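You operate a simulated robot arm through the tools that you are given. There is no shell and no other tool.

The job below is to be done with a simulated robot arm. You get a single attempt, and the scene is never put back.

Task
Renew the gasket under the loose blank with the yellow-grip one.
Fine: blank onto the CLEAN pad first, old gasket in the waste tray, blank back on.

The check looks at the end state, three seconds after you hand in, the way a careful person would. Anything else that was tipped, shoved, dropped, spilled or broken makes it a failure.

Robot
A 7-joint arm with a three-finger gripper, fixed in place. Base frame: the origin is on the floor under the middle of its stand, x ahead of it, y to its left, z up. Units: m, degrees, N and s.
It reaches about 1.342 m from its shoulder. Its first joint turns from -166.0 to 166.0 degrees. Payload 2.69 kg.
The TCP is the grasp point between the finger pads, 0.03 m short of the fingertips. In the tool frame z runs along the fingers and y along their closing line. The gripper opens to 0.128 m; its body begins 0.117 m behind the TCP.
Orientation is that of the tool frame in the base frame, as [roll, pitch, yaw] about the fixed x, y, z axes, in that order (R = Rz(yaw) Ry(pitch) Rx(roll)). With the fingers straight down and closing along the base's y, the tool's x points along the base's -x, its y along +y and its z along -z.

Tools
- The arm moves only by the tool send_rows. Its argument "targets" is a list of rows, each a list of 3 entries, a list of its own where there are three numbers: the shift along the base's x, y, z in units of 400 mm (1.0 is 400 mm), then the turn, a rotation vector about the base's x, y, z in units of 120 degrees (1.0 is 120 degrees), then the finger opening in m, from 0 to 0.128. In form: [[[x, y, z], [wx, wy, wz], grip], ...]. A call has 1 to 20 rows; each row is the pose to reach, as a shift and turn from the pose commanded when the call began. A call with a number of a shift or a turn outside -1 to 1 is refused whole. Rows are played at 5 a second. More than 0.05 m and 8.6 degrees between two rows, or a gripper value outside its range, and nothing of the call is played. A pose out of reach is approached as far as the arm can. The call stops where the force on the tool passes 40 N (or 10 N more than at its start, if that is more) or the arm is blocked; 0.2 s more then pass. The fingers move at their own pace (about 0.127 m/s each) and stop on an object; they squeeze with about 21 N. The grip force told is the motor's: it shows also when the fingers shut on nothing. Time passes only in rows, and 0.2 s behind the last, so rows that repeat a pose let the fingers close. The reply holds the time, the measured pose of the TCP, the force on the tool along the base axes, the opening and the grip force, in the units named above and with some noise, with the torque about the TCP (base axes, N m) and any sound that the robot's microphone picked up.
- Cameras (640 x 400 px; columns grow to the right, rows downward): "scene" is fixed at [0.4013, -0.6499, 1.4885]; the picture's right is [0.18, 0.98, 0.00], its down [0.68, -0.12, -0.72] and it looks along [-0.71, 0.13, -0.69] (base axes); focal length 214 px, centre (320, 200). "wrist" rides on the gripper at [0.058, 0.054, -0.131] in the tool frame; the picture's right is [-0.68, 0.74, 0.00], its down [-0.62, -0.57, -0.55] and it looks along [-0.40, -0.37, 0.84] (tool axes); focal length 234 px, centre (320, 200). There is no depth. A picture from a camera that has moved, and an enlarged one, comes with that camera's place and axes in the base frame and with its lens.
- camera(camera): a new picture of that camera. It takes no simulated time.
- move_column(by): moves the trunk up (or, below 0, down) by that many m; the arm rides with it, the base frame stays. It gives what a move gives, with no picture.
- inspect(camera, box): a new picture of the part [left, top, right, bottom] of that camera's present view, enlarged. It takes no simulated time.
- close_job(): hands the job in; it is judged then, once.

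Places have to be worked out from the pictures, the camera data and where the tool is seen. Open the gripper and draw the arm clear of the work before you hand the job in, unless the task says otherwise.

The tools are called after "Call:" as name(argument=value, ...) on one line, values as JSON. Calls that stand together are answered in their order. send_rows: Moves the arm, as the interface text tells. Its arguments: {"type":"object","properties":{"targets":{"type":"array"}},"required":["targets"]} The other tools are called the same way: move_column (by) moves the trunk up or down; camera (camera) takes a picture; inspect (camera, box) takes an enlarged picture of a part of a camera's view; close_job () hands the job in.

At the start:

```text
time_s: 0.0
eef_pos: [0.1428, -0.5445, 1.2209]
ee_rot: [-180.0, 0.0, -179.9]
force: [0.4, 0.2, -0.8]
torque: [0.01, 0.02, 0.01]
finger_gap: 0.1279
grip_force: 0.0
trunk travel left (down, up): [-0.15, 0.2]
```

scene: 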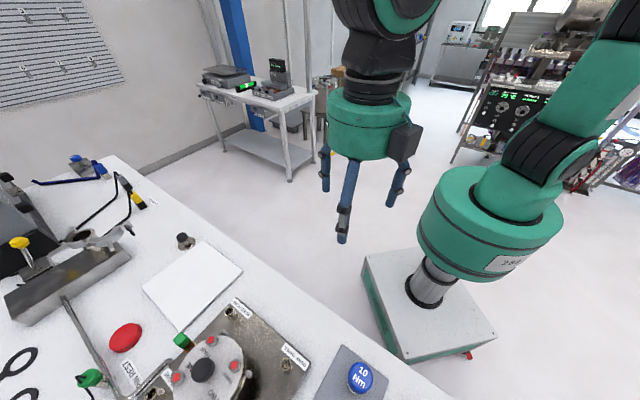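
wrist: 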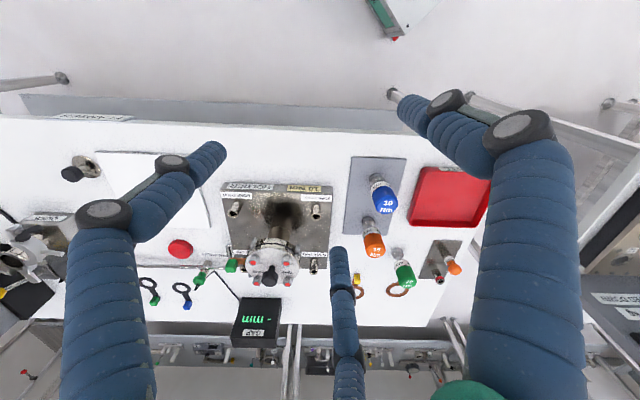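

I'll start by looking at both cameras, with the wrist view enlarged for the details of the bench.

Call:
camera(camera="wrist")

Call:
inspect(camera="wrist", box=[200, 140, 360, 340])

Call:
inspect(camera="wrist", box=[330, 140, 500, 320])

Call:
inspect(camera="wrist", box=[0, 130, 240, 340])

Call:
inspect(camera="scene", box=[60, 230, 400, 400])

```text
taken
camera wrist: at [0.0846, -0.4891, 1.3525], right [0.68, 0.74, 0.0], down [0.62, -0.57, 0.55], along [0.4, -0.37, -0.84], focal length 234 px, centre (320, 200)
```

wrist: 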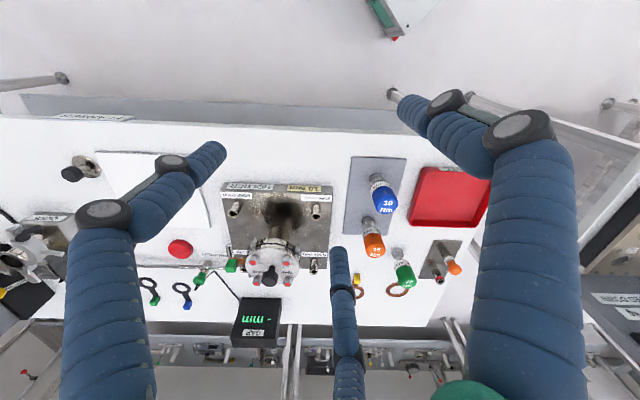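

```text
2.00 times, centred on (280, 240) of wrist
camera zoom: at [0.0846, -0.4891, 1.3525], right [0.68, 0.74, 0.0], down [0.62, -0.57, 0.55], along [0.4, -0.37, -0.84], focal length 468 px, centre (400, 120)
```

zoom: 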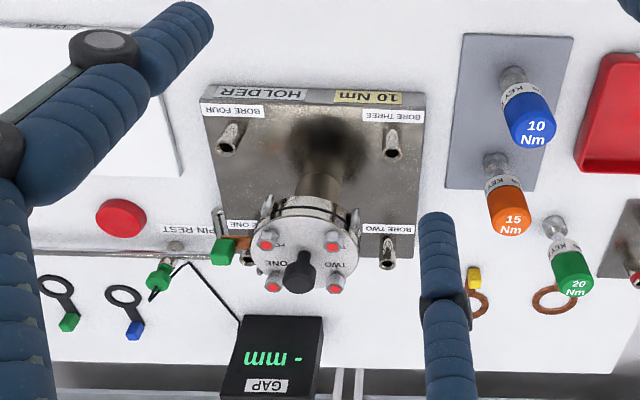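

```text
2.22 times, centred on (415, 230) of wrist
camera zoom: at [0.0846, -0.4891, 1.3525], right [0.68, 0.74, 0.0], down [0.62, -0.57, 0.55], along [0.4, -0.37, -0.84], focal length 520 px, centre (109, 133)
```

zoom: 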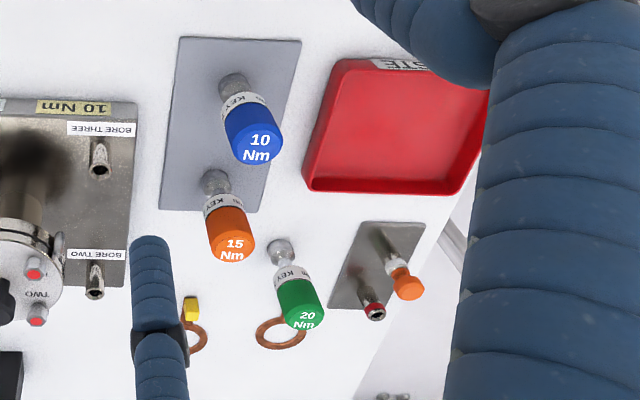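

```text
1.90 times, centred on (120, 235) of wrist
camera zoom: at [0.0846, -0.4891, 1.3525], right [0.68, 0.74, 0.0], down [0.62, -0.57, 0.55], along [0.4, -0.37, -0.84], focal length 446 px, centre (701, 133)
```

zoom: 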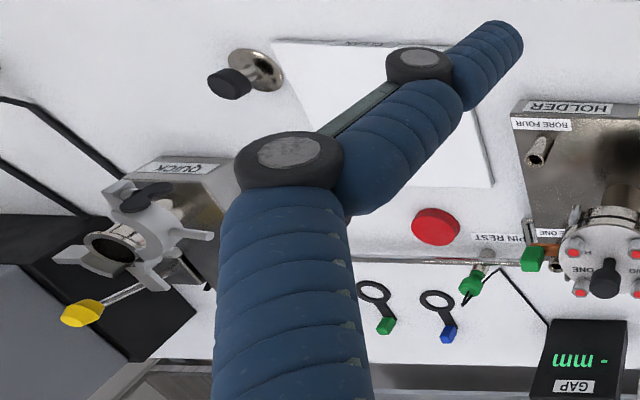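

```text
1.88 times, centred on (230, 315) of scene
camera zoom: at [0.4013, -0.6499, 1.4885], right [0.18, 0.98, 0.0], down [0.68, -0.12, -0.72], along [-0.71, 0.13, -0.69], focal length 404 px, centre (489, -16)
```

zoom: 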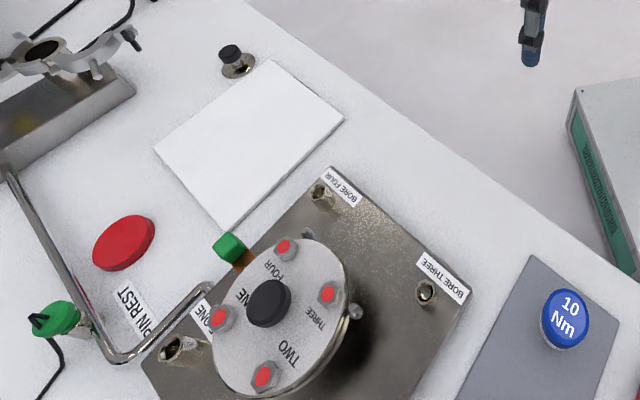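

Bench top works out at about z≈0.865 and the bench runs at 45° to the base frame. Before doing anything I want a close look at the disc with the black knob beside the CLEAN pad and at the QUICK fixture, so I'm moving the camera over there at the current safe height.

Call:
send_rows(targets=[[[-0.075, -0.06, 0], [0, 0, 0], 0.128], [[-0.15, -0.12, 0], [0, 0, 0], 0.128], [[-0.225, -0.18, 0], [0, 0, 0], 0.128], [[-0.3, -0.24, 0], [0, 0, 0], 0.128], [[-0.375, -0.3, 0], [0, 0, 0], 0.128], [[-0.45, -0.36, 0], [0, 0, 0], 0.128], [[-0.525, -0.42, 0], [0, 0, 0], 0.128], [[-0.6, -0.48, 0], [0, 0, 0], 0.128], [[-0.675, -0.54, 0], [0, 0, 0], 0.128], [[-0.75, -0.6, 0], [0, 0, 0], 0.128], [[-0.825, -0.66, 0], [0, 0, 0], 0.128], [[-0.9, -0.72, 0], [0, 0, 0], 0.128]])

```text
time_s: 2.6
eef_pos: [-0.2179, -0.8332, 1.2169]
ee_rot: [179.9, 0.0, 179.9]
force: [0.0, -0.5, -0.1]
torque: [0.01, -0.03, 0.02]
finger_gap: 0.1276
grip_force: 0.0
trunk travel left (down, up): [-0.15, 0.2]
```

The arm reached the viewpoint cleanly. Now I take pictures from here.

Call:
camera(camera="wrist")

Call:
inspect(camera="wrist", box=[180, 110, 400, 250])

Call:
camera(camera="scene")

```text
taken
camera wrist: at [-0.2764, -0.7785, 1.3493], right [0.68, 0.74, 0.0], down [0.62, -0.57, 0.55], along [0.4, -0.37, -0.84], focal length 234 px, centre (320, 200)
```

wrist: 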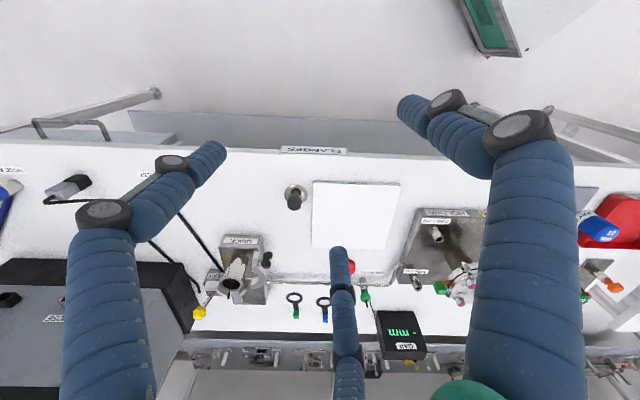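

```text
2.86 times, centred on (290, 180) of wrist
camera zoom: at [-0.2764, -0.7785, 1.3493], right [0.68, 0.74, 0.0], down [0.62, -0.57, 0.55], along [0.4, -0.37, -0.84], focal length 669 px, centre (406, 257)
```

zoom: 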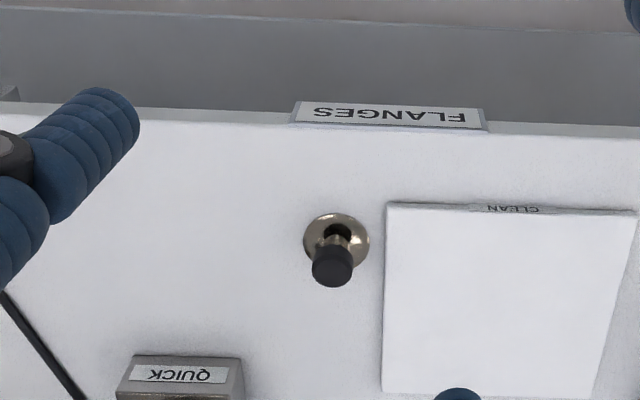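

```text
taken
```

scene: 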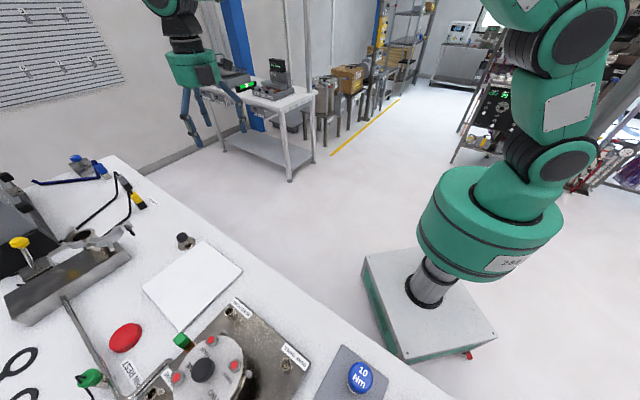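

The small knobbed disc by the pad lies on the bench next to the QUICK fixture; the big blank on the HOLDER has a green-grip gasket under it. I need a side view of the big flange to see whether it is bolted or loose, so I go back with a 25° tilt of the camera toward it.

Call:
send_rows(targets=[[[0.072, 0.044, -0.01], [-0.012, -0.012, 0], 0.128], [[0.145, 0.089, -0.02], [-0.024, -0.024, 0], 0.128], [[0.217, 0.133, -0.03], [-0.037, -0.037, 0], 0.128], [[0.289, 0.178, -0.04], [-0.049, -0.049, 0], 0.128], [[0.362, 0.222, -0.05], [-0.061, -0.061, 0], 0.128], [[0.434, 0.267, -0.06], [-0.073, -0.073, 0], 0.128], [[0.506, 0.311, -0.07], [-0.086, -0.086, 0], 0.128], [[0.579, 0.355, -0.08], [-0.098, -0.098, 0], 0.128], [[0.651, 0.4, -0.09], [-0.11, -0.11, 0], 0.128], [[0.723, 0.444, -0.1], [-0.122, -0.122, 0], 0.128], [[0.796, 0.489, -0.11], [-0.135, -0.135, 0], 0.128], [[0.868, 0.533, -0.125], [-0.147, -0.147, 0], 0.128]])

Call:
camera(camera="wrist")

Call:
inspect(camera="wrist", box=[190, 110, 420, 290])

```text
time_s: 5.2
eef_pos: [0.1324, -0.6208, 1.1694]
ee_rot: [-161.8, 17.3, -177.2]
force: [-0.4, -0.6, 0.6]
torque: [0.01, -0.04, -0.01]
finger_gap: 0.128
grip_force: 0.2
trunk travel left (down, up): [-0.15, 0.2]
```

```text
taken
camera wrist: at [0.0391, -0.5319, 1.2546], right [0.68, 0.73, -0.02], down [0.4, -0.35, 0.85], along [0.62, -0.58, -0.53], focal length 234 px, centre (320, 200)
```

wrist: 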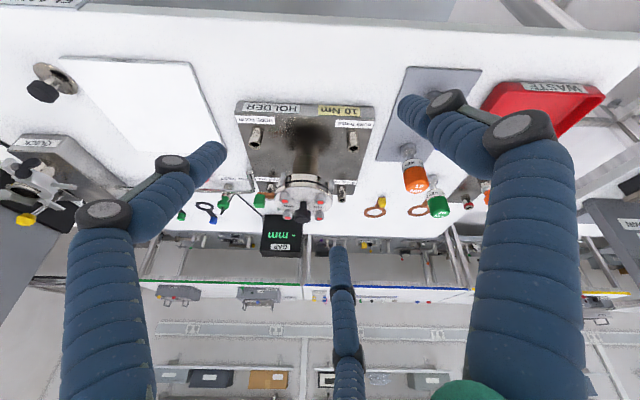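

```text
2.22 times, centred on (305, 200) of wrist
camera zoom: at [0.0391, -0.5319, 1.2546], right [0.68, 0.73, -0.02], down [0.4, -0.35, 0.85], along [0.62, -0.58, -0.53], focal length 520 px, centre (353, 200)
```

zoom: 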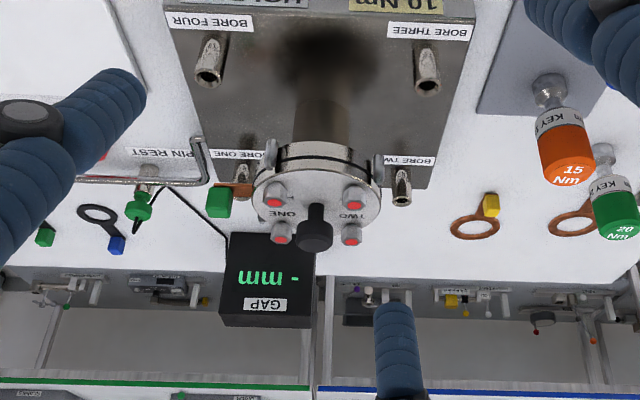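

The picture is upside down (its down is base up). I zoom in tighter on the flange stack, the gaskets and the keys.

Call:
inspect(camera="wrist", box=[260, 155, 350, 230])

Call:
inspect(camera="wrist", box=[350, 170, 460, 230])

Call:
inspect(camera="wrist", box=[160, 160, 290, 260])

Call:
inspect(camera="wrist", box=[0, 50, 100, 230])

Call:
inspect(camera="scene", box=[140, 300, 320, 400])

```text
5.33 times, centred on (305, 192) of wrist
camera zoom: at [0.0391, -0.5319, 1.2546], right [0.68, 0.73, -0.02], down [0.4, -0.35, 0.85], along [0.62, -0.58, -0.53], focal length 1249 px, centre (400, 240)
```

zoom: 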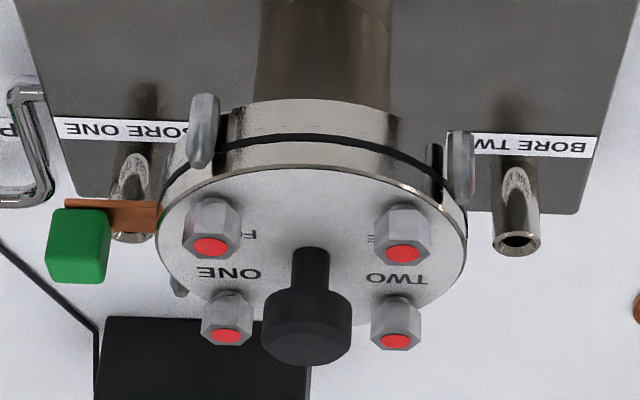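

```text
5.82 times, centred on (405, 200) of wrist
camera zoom: at [0.0391, -0.5319, 1.2546], right [0.68, 0.73, -0.02], down [0.4, -0.35, 0.85], along [0.62, -0.58, -0.53], focal length 1362 px, centre (-174, 200)
```

zoom: 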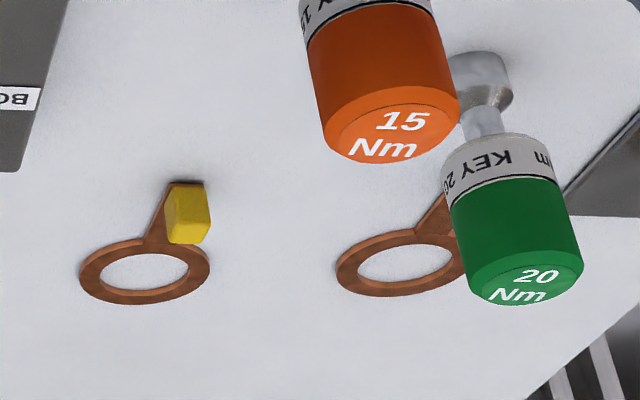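

```text
4.00 times, centred on (225, 210) of wrist
camera zoom: at [0.0391, -0.5319, 1.2546], right [0.68, 0.73, -0.02], down [0.4, -0.35, 0.85], along [0.62, -0.58, -0.53], focal length 937 px, centre (700, 160)
```

zoom: 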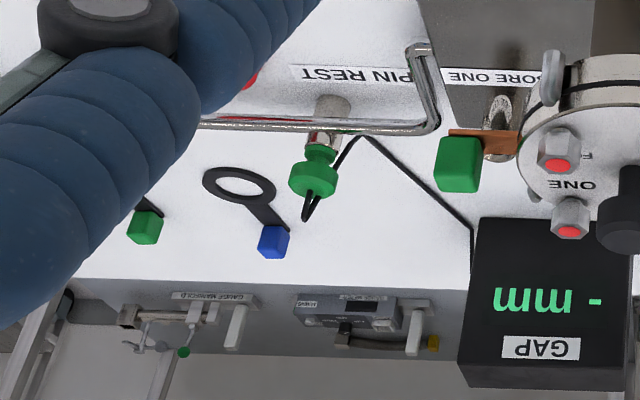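

```text
2.22 times, centred on (50, 140) of wrist
camera zoom: at [0.0391, -0.5319, 1.2546], right [0.68, 0.73, -0.02], down [0.4, -0.35, 0.85], along [0.62, -0.58, -0.53], focal length 520 px, centre (920, 333)
```

zoom: 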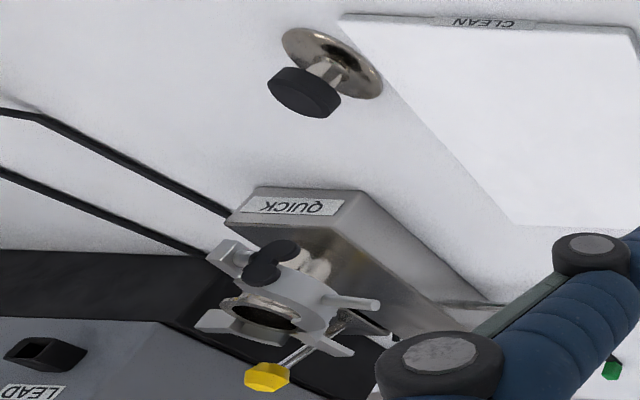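

```text
3.56 times, centred on (230, 350) of scene
camera zoom: at [0.4013, -0.6499, 1.4885], right [0.18, 0.98, 0.0], down [0.68, -0.12, -0.72], along [-0.71, 0.13, -0.69], focal length 763 px, centre (640, -333)
```

zoom: 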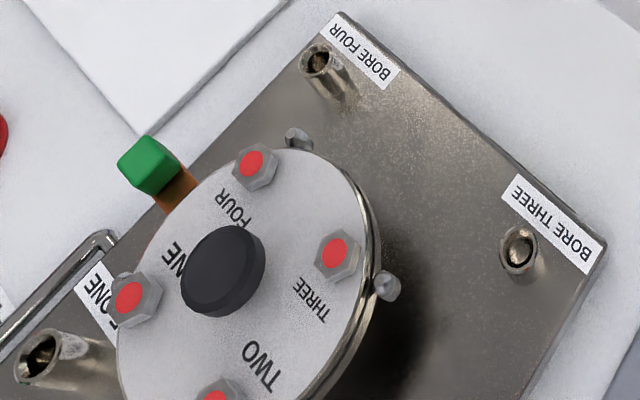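

The blank on the holder sits over a copper gasket with a green grip; the spare copper one with the yellow grip lies flat on the bench near the 20 Nm key. I want a nearly horizontal view of the flange stack, so I lower the camera and tilt another 25°.

Call:
send_rows(targets=[[[0.007, -0.007, -0.054], [-0.029, -0.029, 0], 0.128], [[0.014, -0.014, -0.107], [-0.059, -0.059, 0], 0.128], [[0.021, -0.021, -0.161], [-0.088, -0.088, 0], 0.128], [[0.028, -0.028, -0.214], [-0.118, -0.118, 0], 0.128], [[0.035, -0.035, -0.268], [-0.147, -0.147, 0], 0.128]])

Call:
camera(camera="wrist")

Call:
inspect(camera="wrist", box=[240, 140, 360, 240])

Call:
inspect(camera="wrist", box=[0, 40, 200, 240])

```text
time_s: 6.6
eef_pos: [0.1081, -0.6329, 1.0431]
ee_rot: [-142.3, 33.4, -172.5]
force: [0.1, -0.3, 0.9]
torque: [-0.03, -0.04, -0.01]
finger_gap: 0.1279
grip_force: 0.1
trunk travel left (down, up): [-0.15, 0.2]
stopped in row 5: the arm was blocked; the commanded pose is now the measured one
```

```text
taken
camera wrist: at [0.0049, -0.5214, 1.069], right [0.73, 0.68, 0.0], down [0.1, -0.1, 0.99], along [0.68, -0.72, -0.14], focal length 234 px, centre (320, 200)
```

wrist: 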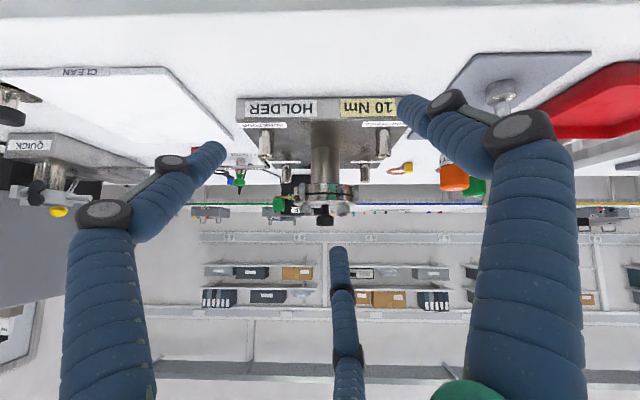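

```text
4.00 times, centred on (300, 190) of wrist
camera zoom: at [0.0049, -0.5214, 1.069], right [0.73, 0.68, 0.0], down [0.1, -0.1, 0.99], along [0.68, -0.72, -0.14], focal length 937 px, centre (400, 240)
```

zoom: 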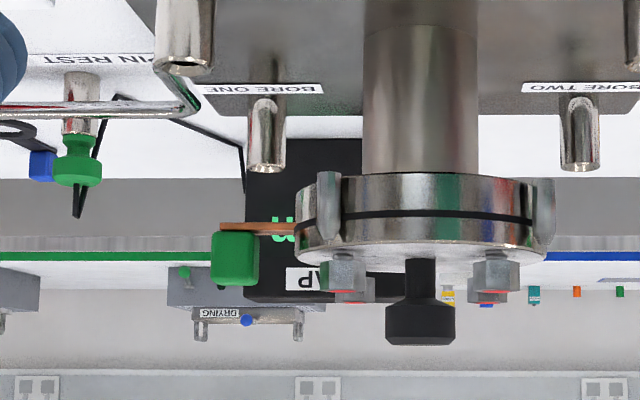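

```text
2.00 times, centred on (100, 140) of wrist
camera zoom: at [0.0049, -0.5214, 1.069], right [0.73, 0.68, 0.0], down [0.1, -0.1, 0.99], along [0.68, -0.72, -0.14], focal length 468 px, centre (760, 320)
```

zoom: 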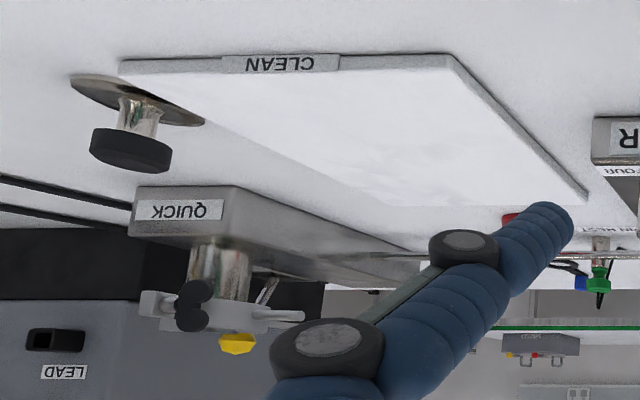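

The arm hit a limit at the end of that tilt, with no contact force. From this view the blank top is about z≈1.017, with the knob about 33 mm wide between z≈1.037 and 1.056. I go back up to the straight-down pose, then close the fingers in free air to see how they meet.

Call:
send_rows(targets=[[[0.01, 0.028, 0.055], [0.0358, 0.0359, 0.0041], 0.128], [[0.022, 0.055, 0.11], [0.0716, 0.0718, 0.0082], 0.128], [[0.033, 0.083, 0.166], [0.1074, 0.1077, 0.0123], 0.128], [[0.044, 0.11, 0.221], [0.1433, 0.1436, 0.0164], 0.128], [[0.054, 0.138, 0.276], [0.1791, 0.1794, 0.0205], 0.128], [[0.065, 0.166, 0.331], [0.2149, 0.2153, 0.0246], 0.128], [[0.076, 0.193, 0.387], [0.2507, 0.2512, 0.0287], 0.128], [[0.087, 0.221, 0.442], [0.2865, 0.2871, 0.0328], 0.128], [[0.087, 0.221, 0.442], [0.2865, 0.2871, 0.0328], 0.03], [[0.087, 0.221, 0.442], [0.2865, 0.2871, 0.0328], 0.03], [[0.087, 0.221, 0.442], [0.2865, 0.2871, 0.0328], 0.03]])

Call:
camera(camera="wrist")

Call:
inspect(camera="scene", box=[240, 60, 460, 260])

```text
time_s: 9.0
eef_pos: [0.1473, -0.5425, 1.2224]
ee_rot: [179.8, 0.2, -179.8]
force: [0.2, 0.4, -0.6]
torque: [0.02, -0.04, -0.01]
finger_gap: 0.0297
grip_force: 0.1
trunk travel left (down, up): [-0.15, 0.2]
```

```text
taken
camera wrist: at [0.0883, -0.489, 1.3531], right [0.67, 0.74, 0.0], down [0.62, -0.56, 0.55], along [0.41, -0.37, -0.84], focal length 234 px, centre (320, 200)
```

wrist: 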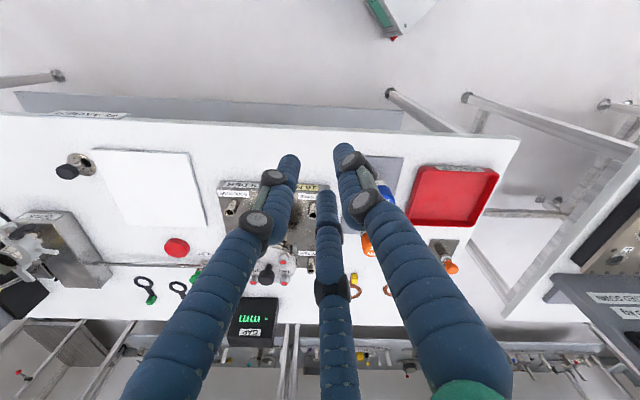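

```text
2.00 times, centred on (350, 160) of scene
camera zoom: at [0.4013, -0.6499, 1.4885], right [0.18, 0.98, 0.0], down [0.68, -0.12, -0.72], along [-0.71, 0.13, -0.69], focal length 429 px, centre (260, 280)
```

zoom: 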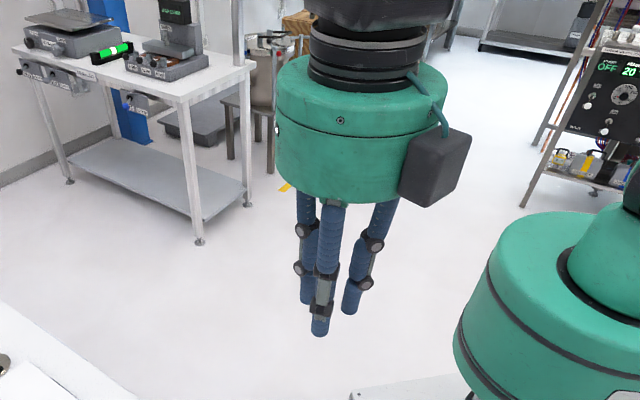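

It is a centric three-jaw hand: fingers sit at 90°, 210° and 330° around the TCP. I reopen and move to stand off above the knob, estimated at (0.303, -0.833), to check its position from directly overhead.

Call:
send_rows(targets=[[[0.043, -0.08, -0.006], [0, 0, 0], 0.128], [[0.086, -0.161, -0.012], [0, 0, 0], 0.128], [[0.129, -0.242, -0.018], [0, 0, 0], 0.128], [[0.172, -0.322, -0.024], [0, 0, 0], 0.128], [[0.215, -0.403, -0.03], [0, 0, 0], 0.128], [[0.258, -0.483, -0.036], [0, 0, 0], 0.128], [[0.302, -0.564, -0.042], [0, 0, 0], 0.128], [[0.345, -0.644, -0.048], [0, 0, 0], 0.128], [[0.388, -0.725, -0.056], [0, 0, 0], 0.128]])

Call:
camera(camera="wrist")

Call:
inspect(camera="wrist", box=[220, 60, 420, 220])

Call:
camera(camera="scene")

```text
time_s: 11.0
eef_pos: [0.3035, -0.8336, 1.1969]
ee_rot: [179.8, 0.2, -179.6]
force: [-0.2, 0.0, -0.9]
torque: [-0.02, -0.05, 0.03]
finger_gap: 0.1279
grip_force: 0.1
trunk travel left (down, up): [-0.15, 0.2]
```

```text
taken
camera wrist: at [0.2451, -0.7809, 1.3275], right [0.67, 0.74, 0.0], down [0.62, -0.56, 0.55], along [0.41, -0.37, -0.84], focal length 234 px, centre (320, 200)
```

wrist: 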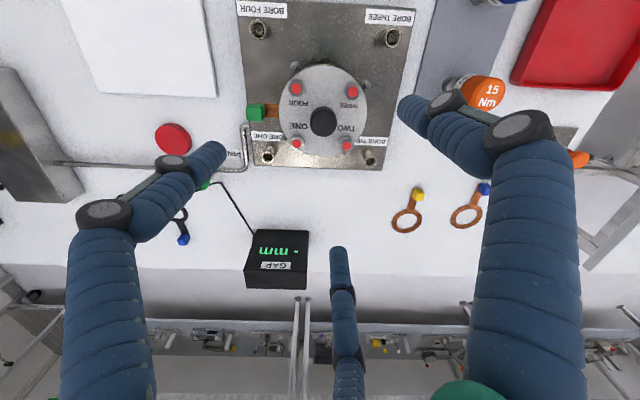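

```text
2.50 times, centred on (320, 140) of wrist
camera zoom: at [0.2451, -0.7809, 1.3275], right [0.67, 0.74, 0.0], down [0.62, -0.56, 0.55], along [0.41, -0.37, -0.84], focal length 585 px, centre (320, 350)
```

zoom: 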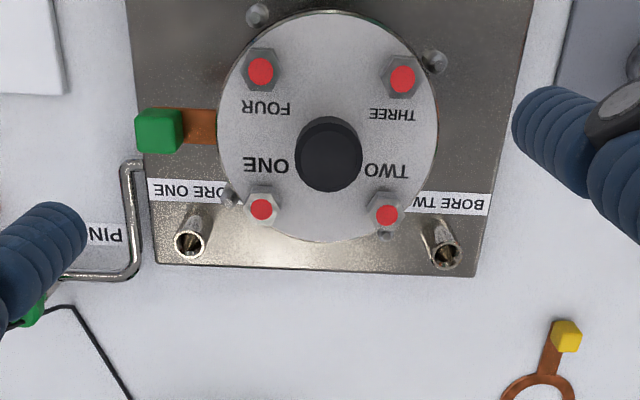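

```text
taken
```

scene: 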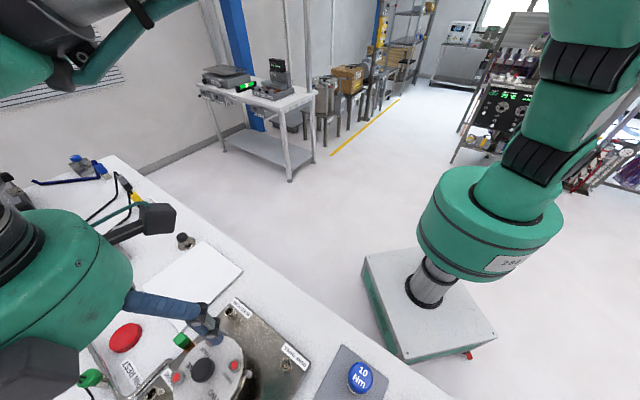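

Now I have a clear overhead view: knob centre is about (0.299, -0.825), and the green grip points toward the bench's -u side, so I turn the hand -45° to keep the fingers away from it and from the bolt heads. I descend to z≈1.14 and check again.

Call:
send_rows(targets=[[[-0.002, 0.004, -0.02], [0, 0, -0.0625], 0.128], [[-0.004, 0.007, -0.045], [0, 0, -0.125], 0.128], [[-0.006, 0.011, -0.07], [0, 0, -0.1875], 0.128], [[-0.008, 0.015, -0.095], [0, 0, -0.25], 0.128], [[-0.01, 0.018, -0.12], [0, 0, -0.3125], 0.128], [[-0.011, 0.0215, -0.1425], [0, 0, -0.375], 0.128]])

Call:
camera(camera="wrist")

Call:
inspect(camera="wrist", box=[220, 80, 420, 240])

Call:
inspect(camera="scene", box=[100, 240, 300, 400])

```text
time_s: 12.4
eef_pos: [0.2984, -0.8238, 1.1394]
ee_rot: [179.9, 0.4, 135.3]
force: [-0.1, -0.6, -0.3]
torque: [0.0, 0.03, 0.0]
finger_gap: 0.128
grip_force: 0.0
trunk travel left (down, up): [-0.15, 0.2]
```

```text
taken
camera wrist: at [0.2934, -0.7446, 1.2712], right [1.0, 0.05, 0.0], down [0.04, -0.83, 0.55], along [0.03, -0.55, -0.84], focal length 234 px, centre (320, 200)
```

wrist: 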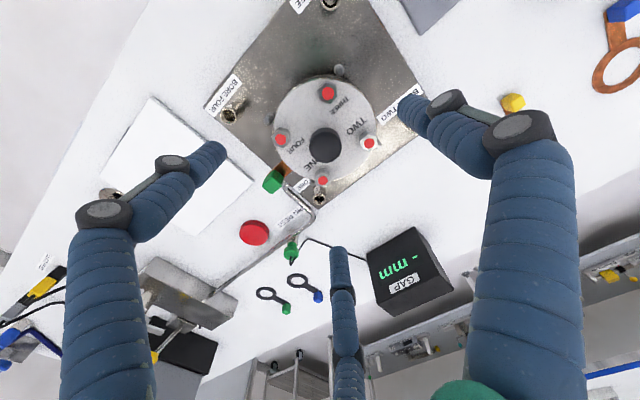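

```text
2.50 times, centred on (320, 160) of wrist
camera zoom: at [0.2934, -0.7446, 1.2712], right [1.0, 0.05, 0.0], down [0.04, -0.83, 0.55], along [0.03, -0.55, -0.84], focal length 585 px, centre (320, 300)
```

zoom: 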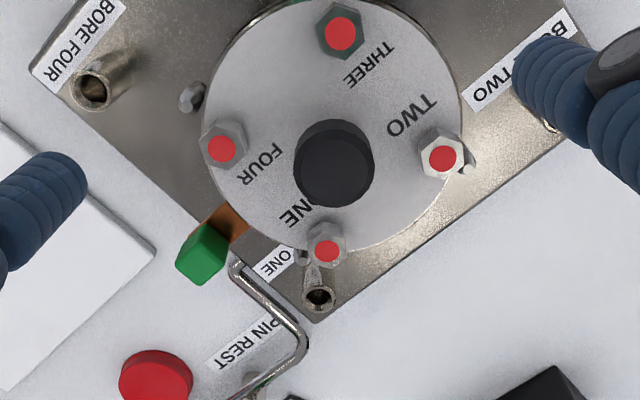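

```text
2.50 times, centred on (200, 320) of scene
camera zoom: at [0.4013, -0.6499, 1.4885], right [0.18, 0.98, 0.0], down [0.68, -0.12, -0.72], along [-0.71, 0.13, -0.69], focal length 536 px, centre (620, -100)
```

zoom: 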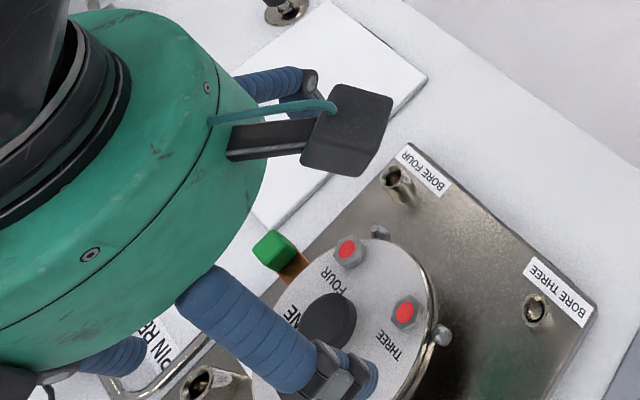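

Two wrist views triangulate the knob to about (0.301, -0.8255), knob top z≈1.056, bolt heads up to z≈1.035. I descend with open fingers to tips at about z≈1.04, just above the bolt heads.

Call:
send_rows(targets=[[[0.003, -0.002, -0.05], [0, 0, 0], 0.128], [[0.0065, -0.004, -0.1], [0, 0, 0], 0.128], [[0.0065, -0.004, -0.135], [0, 0, 0], 0.128], [[0.0065, -0.004, -0.16], [0, 0, 0], 0.128], [[0.0065, -0.004, -0.174], [0, 0, 0], 0.128], [[0.0065, -0.004, -0.174], [0, 0, 0], 0.128]])

Call:
camera(camera="wrist")

Call:
inspect(camera="wrist", box=[200, 80, 440, 260])

Call:
inspect(camera="scene", box=[140, 300, 300, 400])

```text
time_s: 13.8
eef_pos: [0.3033, -0.8261, 1.0695]
ee_rot: [179.8, 0.2, 135.3]
force: [0.1, 0.9, 0.4]
torque: [0.01, -0.01, -0.03]
finger_gap: 0.1283
grip_force: 0.0
trunk travel left (down, up): [-0.15, 0.2]
```

```text
taken
camera wrist: at [0.2977, -0.746, 1.2005], right [1.0, 0.05, 0.0], down [0.04, -0.83, 0.55], along [0.03, -0.55, -0.84], focal length 234 px, centre (320, 200)
```

wrist: 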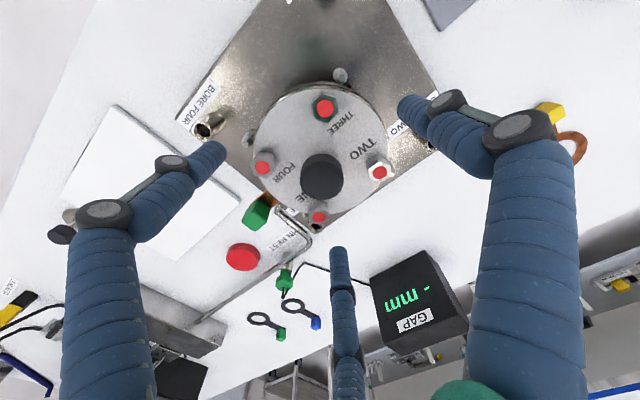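

```text
2.22 times, centred on (320, 170) of wrist
camera zoom: at [0.2977, -0.746, 1.2005], right [1.0, 0.05, 0.0], down [0.04, -0.83, 0.55], along [0.03, -0.55, -0.84], focal length 520 px, centre (320, 267)
```

zoom: 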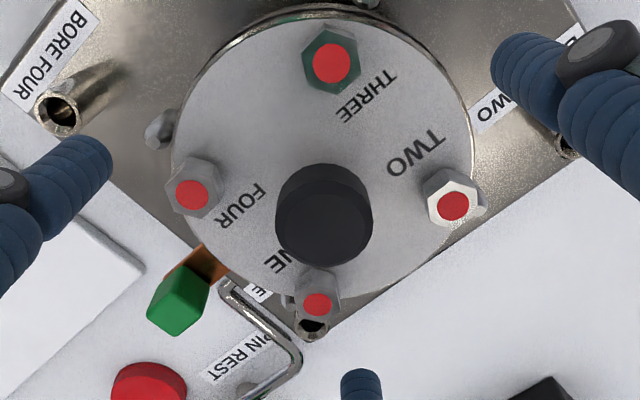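

```text
4.00 times, centred on (220, 350) of scene
camera zoom: at [0.4013, -0.6499, 1.4885], right [0.18, 0.98, 0.0], down [0.68, -0.12, -0.72], along [-0.71, 0.13, -0.69], focal length 858 px, centre (720, -400)
```

zoom: 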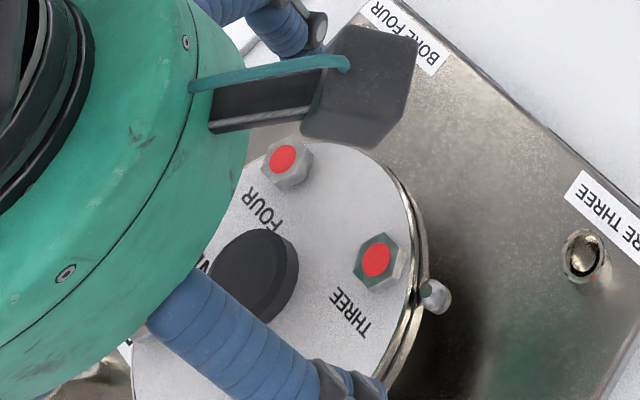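

The knob is centred under the hand within 1–3 mm. I close part-way to 45 mm first to see the clearances around the knob and bolt heads.

Call:
send_rows(targets=[[[0, 0, 0], [0, 0, 0], 0.09], [[0, 0, 0], [0, 0, 0], 0.06], [[0, 0, 0], [0, 0, 0], 0.045], [[0, 0, 0], [0, 0, 0], 0.045]])

Call:
inspect(camera="wrist", box=[200, 80, 440, 260])

Call:
inspect(camera="scene", box=[140, 300, 300, 400])

```text
time_s: 14.8
eef_pos: [0.3031, -0.8255, 1.0699]
ee_rot: [179.8, 0.2, 135.3]
force: [-0.4, 0.0, -0.6]
torque: [-0.02, 0.02, 0.0]
finger_gap: 0.0452
grip_force: 0.0
trunk travel left (down, up): [-0.15, 0.2]
```

```text
2.22 times, centred on (320, 170) of wrist
camera zoom: at [0.2976, -0.746, 1.2006], right [1.0, 0.05, 0.0], down [0.04, -0.84, 0.55], along [0.03, -0.55, -0.84], focal length 520 px, centre (320, 267)
```

zoom: 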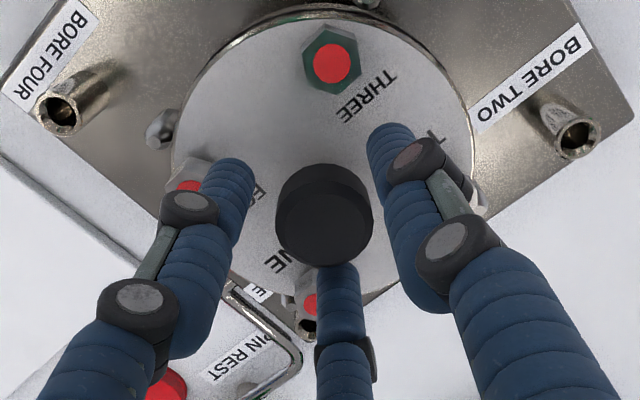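

```text
4.00 times, centred on (220, 350) of scene
camera zoom: at [0.4013, -0.6499, 1.4885], right [0.18, 0.98, 0.0], down [0.68, -0.12, -0.72], along [-0.71, 0.13, -0.69], focal length 858 px, centre (720, -400)
```

zoom: 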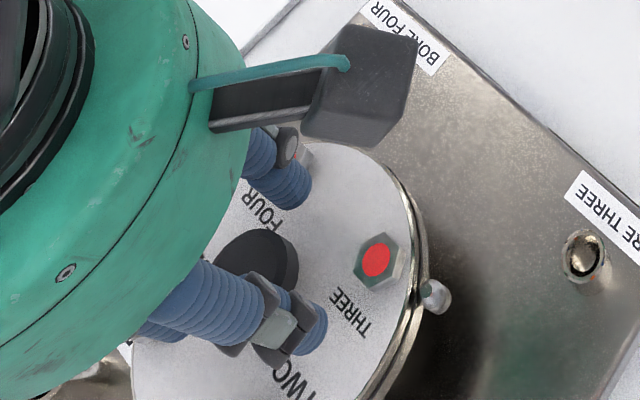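

Fingers surround the knob evenly and sit inside the bolt ring. I lower 5 mm for a full-height hold and close on the knob.

Call:
send_rows(targets=[[[0, 0, -0.006], [0, 0, 0], 0.043], [[0, 0, -0.0125], [0, 0, 0], 0.043], [[0, 0, -0.0125], [0, 0, 0], 0.036], [[0, 0, -0.0125], [0, 0, 0], 0.03], [[0, 0, -0.0125], [0, 0, 0], 0.02], [[0, 0, -0.0125], [0, 0, 0], 0.02], [[0, 0, -0.0125], [0, 0, 0], 0.02]])

Call:
inspect(camera="wrist", box=[200, 80, 440, 260])

```text
time_s: 16.4
eef_pos: [0.3018, -0.8259, 1.065]
ee_rot: [179.9, 0.2, 135.4]
force: [7.9, -2.7, 2.3]
torque: [-0.09, -0.31, -0.01]
finger_gap: 0.0311
grip_force: 20.8
trunk travel left (down, up): [-0.15, 0.2]
```

```text
2.22 times, centred on (320, 170) of wrist
camera zoom: at [0.2977, -0.7463, 1.1962], right [1.0, 0.05, 0.0], down [0.04, -0.83, 0.55], along [0.03, -0.55, -0.84], focal length 520 px, centre (320, 267)
```

zoom: 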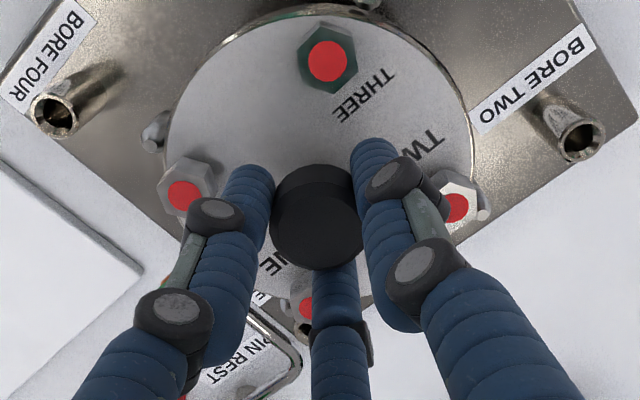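

Grip is solid at 31 mm with 21 N, with about 8 N of side load along x. I nudge 1.5 mm to relax that side load before lifting.

Call:
send_rows(targets=[[[0.002, -0.0005, 0], [0, 0, 0], 0.02], [[0.004, -0.001, 0], [0, 0, 0], 0.02], [[0.004, -0.001, 0], [0, 0, 0], 0.02]])

```text
time_s: 17.2
eef_pos: [0.3039, -0.8272, 1.0656]
ee_rot: [179.8, 0.1, 135.2]
force: [-0.5, 3.1, -2.7]
torque: [0.22, 0.25, -0.06]
finger_gap: 0.0312
grip_force: 20.9
trunk travel left (down, up): [-0.15, 0.2]
```

Side load is gone. Now I lift slowly 20 mm and watch the vertical force to confirm the blank is really loose.

Call:
send_rows(targets=[[[0, 0.001, 0.005], [0, 0, 0], 0.02], [[0, 0.001, 0.01], [0, 0, 0], 0.02], [[0, 0.001, 0.02], [0, 0, 0], 0.02], [[0, 0.001, 0.03], [0, 0, 0], 0.02], [[0, 0.001, 0.04], [0, 0, 0], 0.02], [[0, 0.001, 0.05], [0, 0, 0], 0.02], [[0, 0.001, 0.05], [0, 0, 0], 0.02]])

Call:
camera(camera="wrist")

Call:
inspect(camera="scene", box=[140, 300, 300, 400])

```text
time_s: 18.8
eef_pos: [0.3038, -0.8263, 1.086]
ee_rot: [179.8, 0.1, 135.3]
force: [1.1, -0.1, -11.7]
torque: [0.0, -0.03, -0.01]
finger_gap: 0.0313
grip_force: 21.5
trunk travel left (down, up): [-0.15, 0.2]
```

```text
taken
camera wrist: at [0.2981, -0.7475, 1.2162], right [1.0, 0.05, 0.0], down [0.04, -0.84, 0.55], along [0.03, -0.55, -0.84], focal length 234 px, centre (320, 200)
```

wrist: 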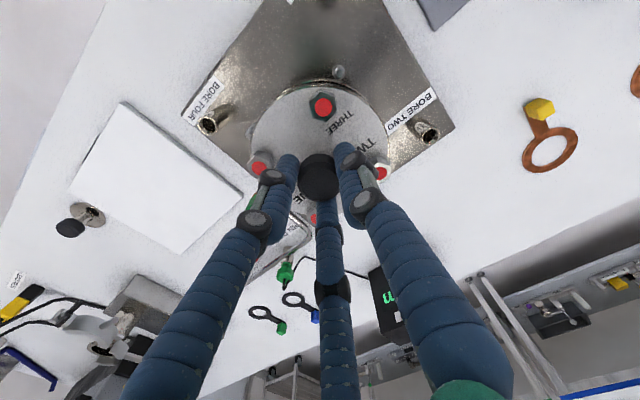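

```text
4.00 times, centred on (220, 350) of scene
camera zoom: at [0.4013, -0.6499, 1.4885], right [0.18, 0.98, 0.0], down [0.68, -0.12, -0.72], along [-0.71, 0.13, -0.69], focal length 858 px, centre (720, -400)
```

zoom: 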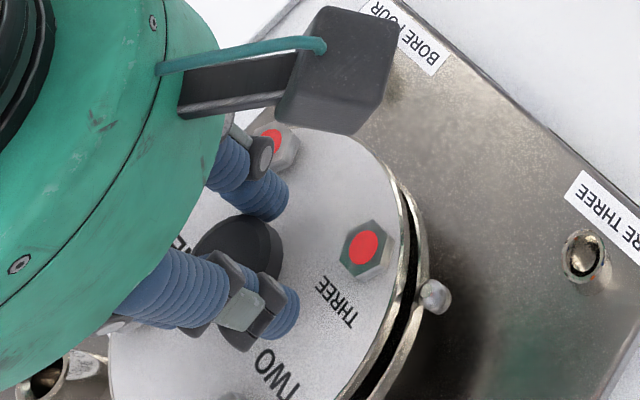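

The blank came free: 11.7 N hanging, held well. I raise it to z≈1.20 and carry it to above the CLEAN pad, whose centre works out at about (0.035, -0.963).

Call:
send_rows(targets=[[[0, 0, 0.04], [0, 0, 0], 0.02], [[0, 0, 0.1], [0, 0, 0], 0.02], [[0, 0, 0.16], [0, 0, 0], 0.02], [[0, 0, 0.22], [0, 0, 0], 0.02], [[0, 0, 0.27], [0, 0, 0], 0.02], [[-0.03, -0.015, 0.285], [0, 0, 0], 0.02], [[-0.09, -0.046, 0.285], [0, 0, 0], 0.02], [[-0.155, -0.079, 0.285], [0, 0, 0], 0.02], [[-0.22, -0.112, 0.285], [0, 0, 0], 0.02], [[-0.285, -0.145, 0.285], [0, 0, 0], 0.02], [[-0.35, -0.178, 0.285], [0, 0, 0], 0.02], [[-0.415, -0.211, 0.285], [0, 0, 0], 0.02], [[-0.48, -0.244, 0.285], [0, 0, 0], 0.02], [[-0.545, -0.277, 0.285], [0, 0, 0], 0.02], [[-0.6, -0.305, 0.285], [0, 0, 0], 0.02], [[-0.645, -0.328, 0.285], [0, 0, 0], 0.02], [[-0.672, -0.342, 0.285], [0, 0, 0], 0.02], [[-0.672, -0.342, 0.285], [0, 0, 0], 0.02]])

Call:
camera(camera="wrist")

Call:
camera(camera="scene")

Call:
inspect(camera="scene", box=[140, 280, 320, 400])

```text
time_s: 22.6
eef_pos: [0.0352, -0.9612, 1.2002]
ee_rot: [179.9, 0.1, 135.4]
force: [0.4, 0.4, -12.2]
torque: [0.02, -0.02, 0.02]
finger_gap: 0.0312
grip_force: 21.5
trunk travel left (down, up): [-0.15, 0.2]
```

```text
taken
camera wrist: at [0.0307, -0.8825, 1.3315], right [1.0, 0.05, 0.0], down [0.04, -0.84, 0.55], along [0.03, -0.55, -0.84], focal length 234 px, centre (320, 200)
```

wrist: 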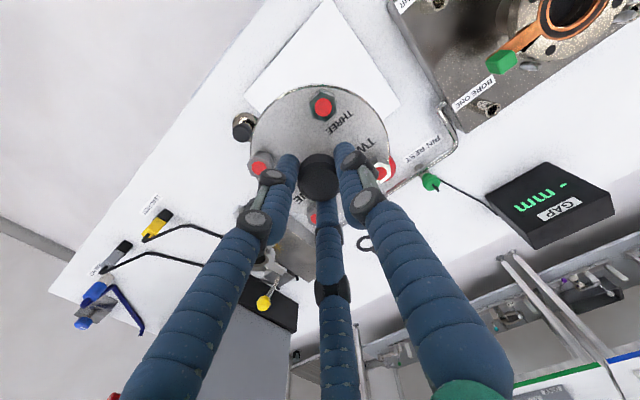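

```text
taken
```

scene: 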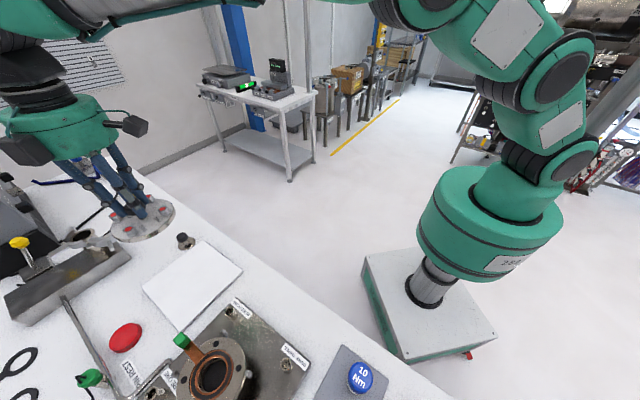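

```text
3.33 times, centred on (230, 340) of scene
camera zoom: at [0.4013, -0.6499, 1.4885], right [0.18, 0.98, 0.0], down [0.68, -0.12, -0.72], along [-0.71, 0.13, -0.69], focal length 715 px, centre (620, -267)
```

zoom: 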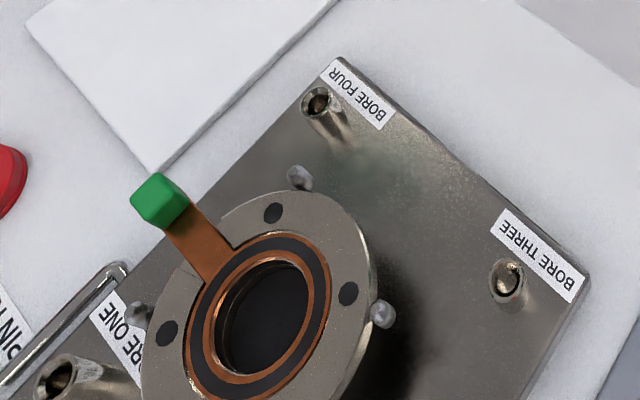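

The lower flange with the old green-grip copper gasket is exposed, and the blank hangs straight over the pad. I lower it to just above the pad.

Call:
send_rows(targets=[[[0, 0, -0.05], [0, 0, 0], 0.02], [[0, 0, -0.12], [0, 0, 0], 0.02], [[0, 0, -0.19], [0, 0, 0], 0.02], [[0, 0, -0.26], [0, 0, 0], 0.02], [[0, 0, -0.33], [0, 0, 0], 0.02], [[0, 0, -0.4], [0, 0, 0], 0.02], [[0, 0, -0.47], [0, 0, 0], 0.02], [[0, 0, -0.53], [0, 0, 0], 0.02], [[0, 0, -0.575], [0, 0, 0], 0.02], [[0, 0, -0.6], [0, 0, 0], 0.02], [[0, 0, -0.6], [0, 0, 0], 0.02]])

Call:
camera(camera="wrist")

Call:
inspect(camera="scene", box=[100, 200, 280, 350])

```text
time_s: 25.0
eef_pos: [0.0348, -0.9631, 0.9593]
ee_rot: [179.8, 0.1, 135.3]
force: [-0.1, -0.2, -11.3]
torque: [0.03, 0.02, -0.01]
finger_gap: 0.0316
grip_force: 21.0
trunk travel left (down, up): [-0.15, 0.2]
```

```text
taken
camera wrist: at [0.0299, -0.8826, 1.0899], right [1.0, 0.05, 0.0], down [0.04, -0.84, 0.55], along [0.03, -0.55, -0.84], focal length 234 px, centre (320, 200)
```

wrist: 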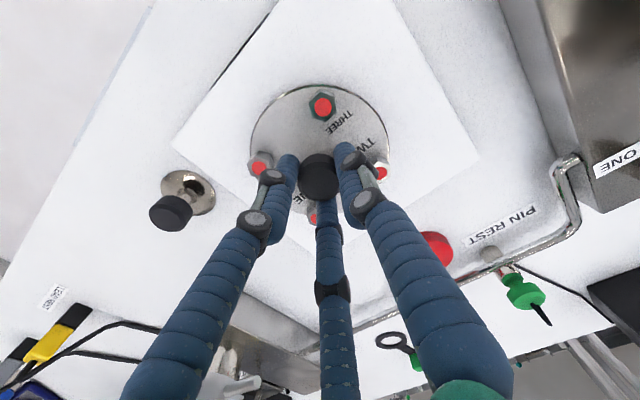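

```text
2.67 times, centred on (190, 275) of scene
camera zoom: at [0.4013, -0.6499, 1.4885], right [0.18, 0.98, 0.0], down [0.68, -0.12, -0.72], along [-0.71, 0.13, -0.69], focal length 572 px, centre (667, 0)
```

zoom: 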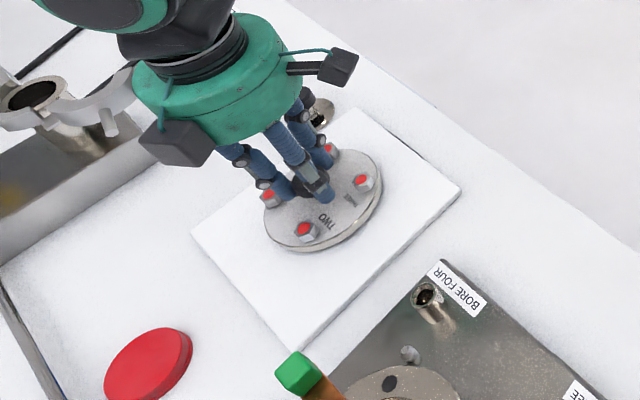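

Hovering about 2 cm above the pad and well centred. I lower in fine steps toward contact.

Call:
send_rows(targets=[[[0, 0, -0.012], [0, 0, 0], 0.02], [[0, 0, -0.024], [0, 0, 0], 0.02], [[0, 0, -0.034], [0, 0, 0], 0.02], [[0, 0, -0.042], [0, 0, 0], 0.02], [[0, 0, -0.048], [0, 0, 0], 0.02], [[0, 0, -0.048], [0, 0, 0], 0.02]])

```text
time_s: 26.4
eef_pos: [0.0323, -0.9635, 0.9419]
ee_rot: [180.0, 0.4, 135.4]
force: [-1.4, -10.3, 16.6]
torque: [-0.31, 0.06, 0.04]
finger_gap: 0.0311
grip_force: 20.9
trunk travel left (down, up): [-0.15, 0.2]
```

The blank is on the pad (force flipped to +16.6 N at z≈0.942). I back off about 1 mm to relieve the push, then open.

Call:
send_rows(targets=[[[0, 0, 0.002], [0, 0, 0], 0.02], [[0, 0, 0.003], [0, 0, 0], 0.02], [[0, 0, 0.003], [0, 0, 0], 0.02]])

```text
time_s: 27.2
eef_pos: [0.0329, -0.9628, 0.9404]
ee_rot: [179.8, 0.2, 135.3]
force: [2.4, -7.0, 7.3]
torque: [-0.35, -0.08, 0.03]
finger_gap: 0.0305
grip_force: 20.7
trunk travel left (down, up): [-0.15, 0.2]
```

Still a slight push. I raise one more millimetre, open only to 45 mm so the fingers stay inside the bolt heads, then lift straight off and open fully.

Call:
send_rows(targets=[[[0, 0, 0.002], [0, 0, 0], 0.02], [[0, 0, 0.003], [0, 0, 0], 0.02], [[0, 0, 0.003], [0, 0, 0], 0.036], [[0, 0, 0.003], [0, 0, 0], 0.044], [[0, 0, 0.003], [0, 0, 0], 0.044], [[0, 0, 0.01], [0, 0, 0], 0.044], [[0, 0, 0.03], [0, 0, 0], 0.044], [[0, 0, 0.07], [0, 0, 0], 0.044], [[0, 0, 0.14], [0, 0, 0], 0.06], [[0, 0, 0.24], [0, 0, 0], 0.09], [[0, 0, 0.34], [0, 0, 0], 0.128], [[0, 0, 0.44], [0, 0, 0], 0.128], [[0, 0, 0.44], [0, 0, 0], 0.128]])

Call:
camera(camera="wrist")

Call:
inspect(camera="scene", box=[100, 200, 280, 350])

```text
time_s: 30.0
eef_pos: [0.0341, -0.9642, 1.1186]
ee_rot: [179.8, 0.3, 135.3]
force: [0.1, 0.1, 0.7]
torque: [-0.03, 0.02, -0.01]
finger_gap: 0.1277
grip_force: 0.0
trunk travel left (down, up): [-0.15, 0.2]
```

```text
taken
camera wrist: at [0.0299, -0.8847, 1.2499], right [1.0, 0.05, 0.0], down [0.04, -0.83, 0.55], along [0.03, -0.55, -0.84], focal length 234 px, centre (320, 200)
```

wrist: 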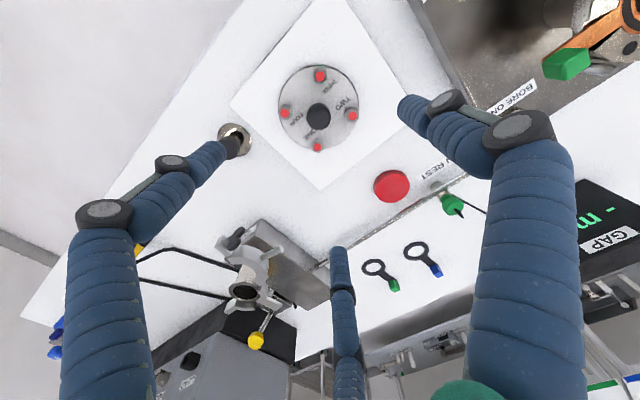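

```text
2.67 times, centred on (190, 275) of scene
camera zoom: at [0.4013, -0.6499, 1.4885], right [0.18, 0.98, 0.0], down [0.68, -0.12, -0.72], along [-0.71, 0.13, -0.69], focal length 572 px, centre (667, 0)
```

zoom: 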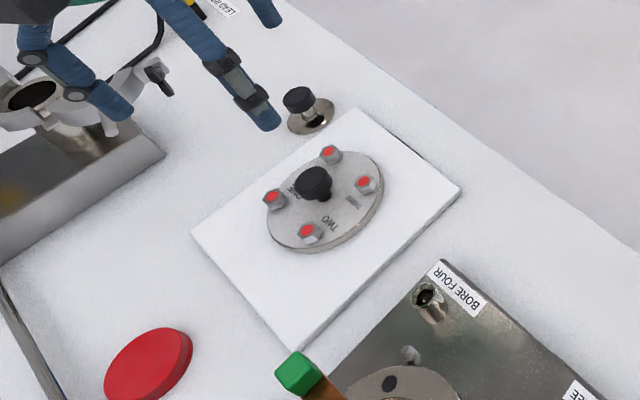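

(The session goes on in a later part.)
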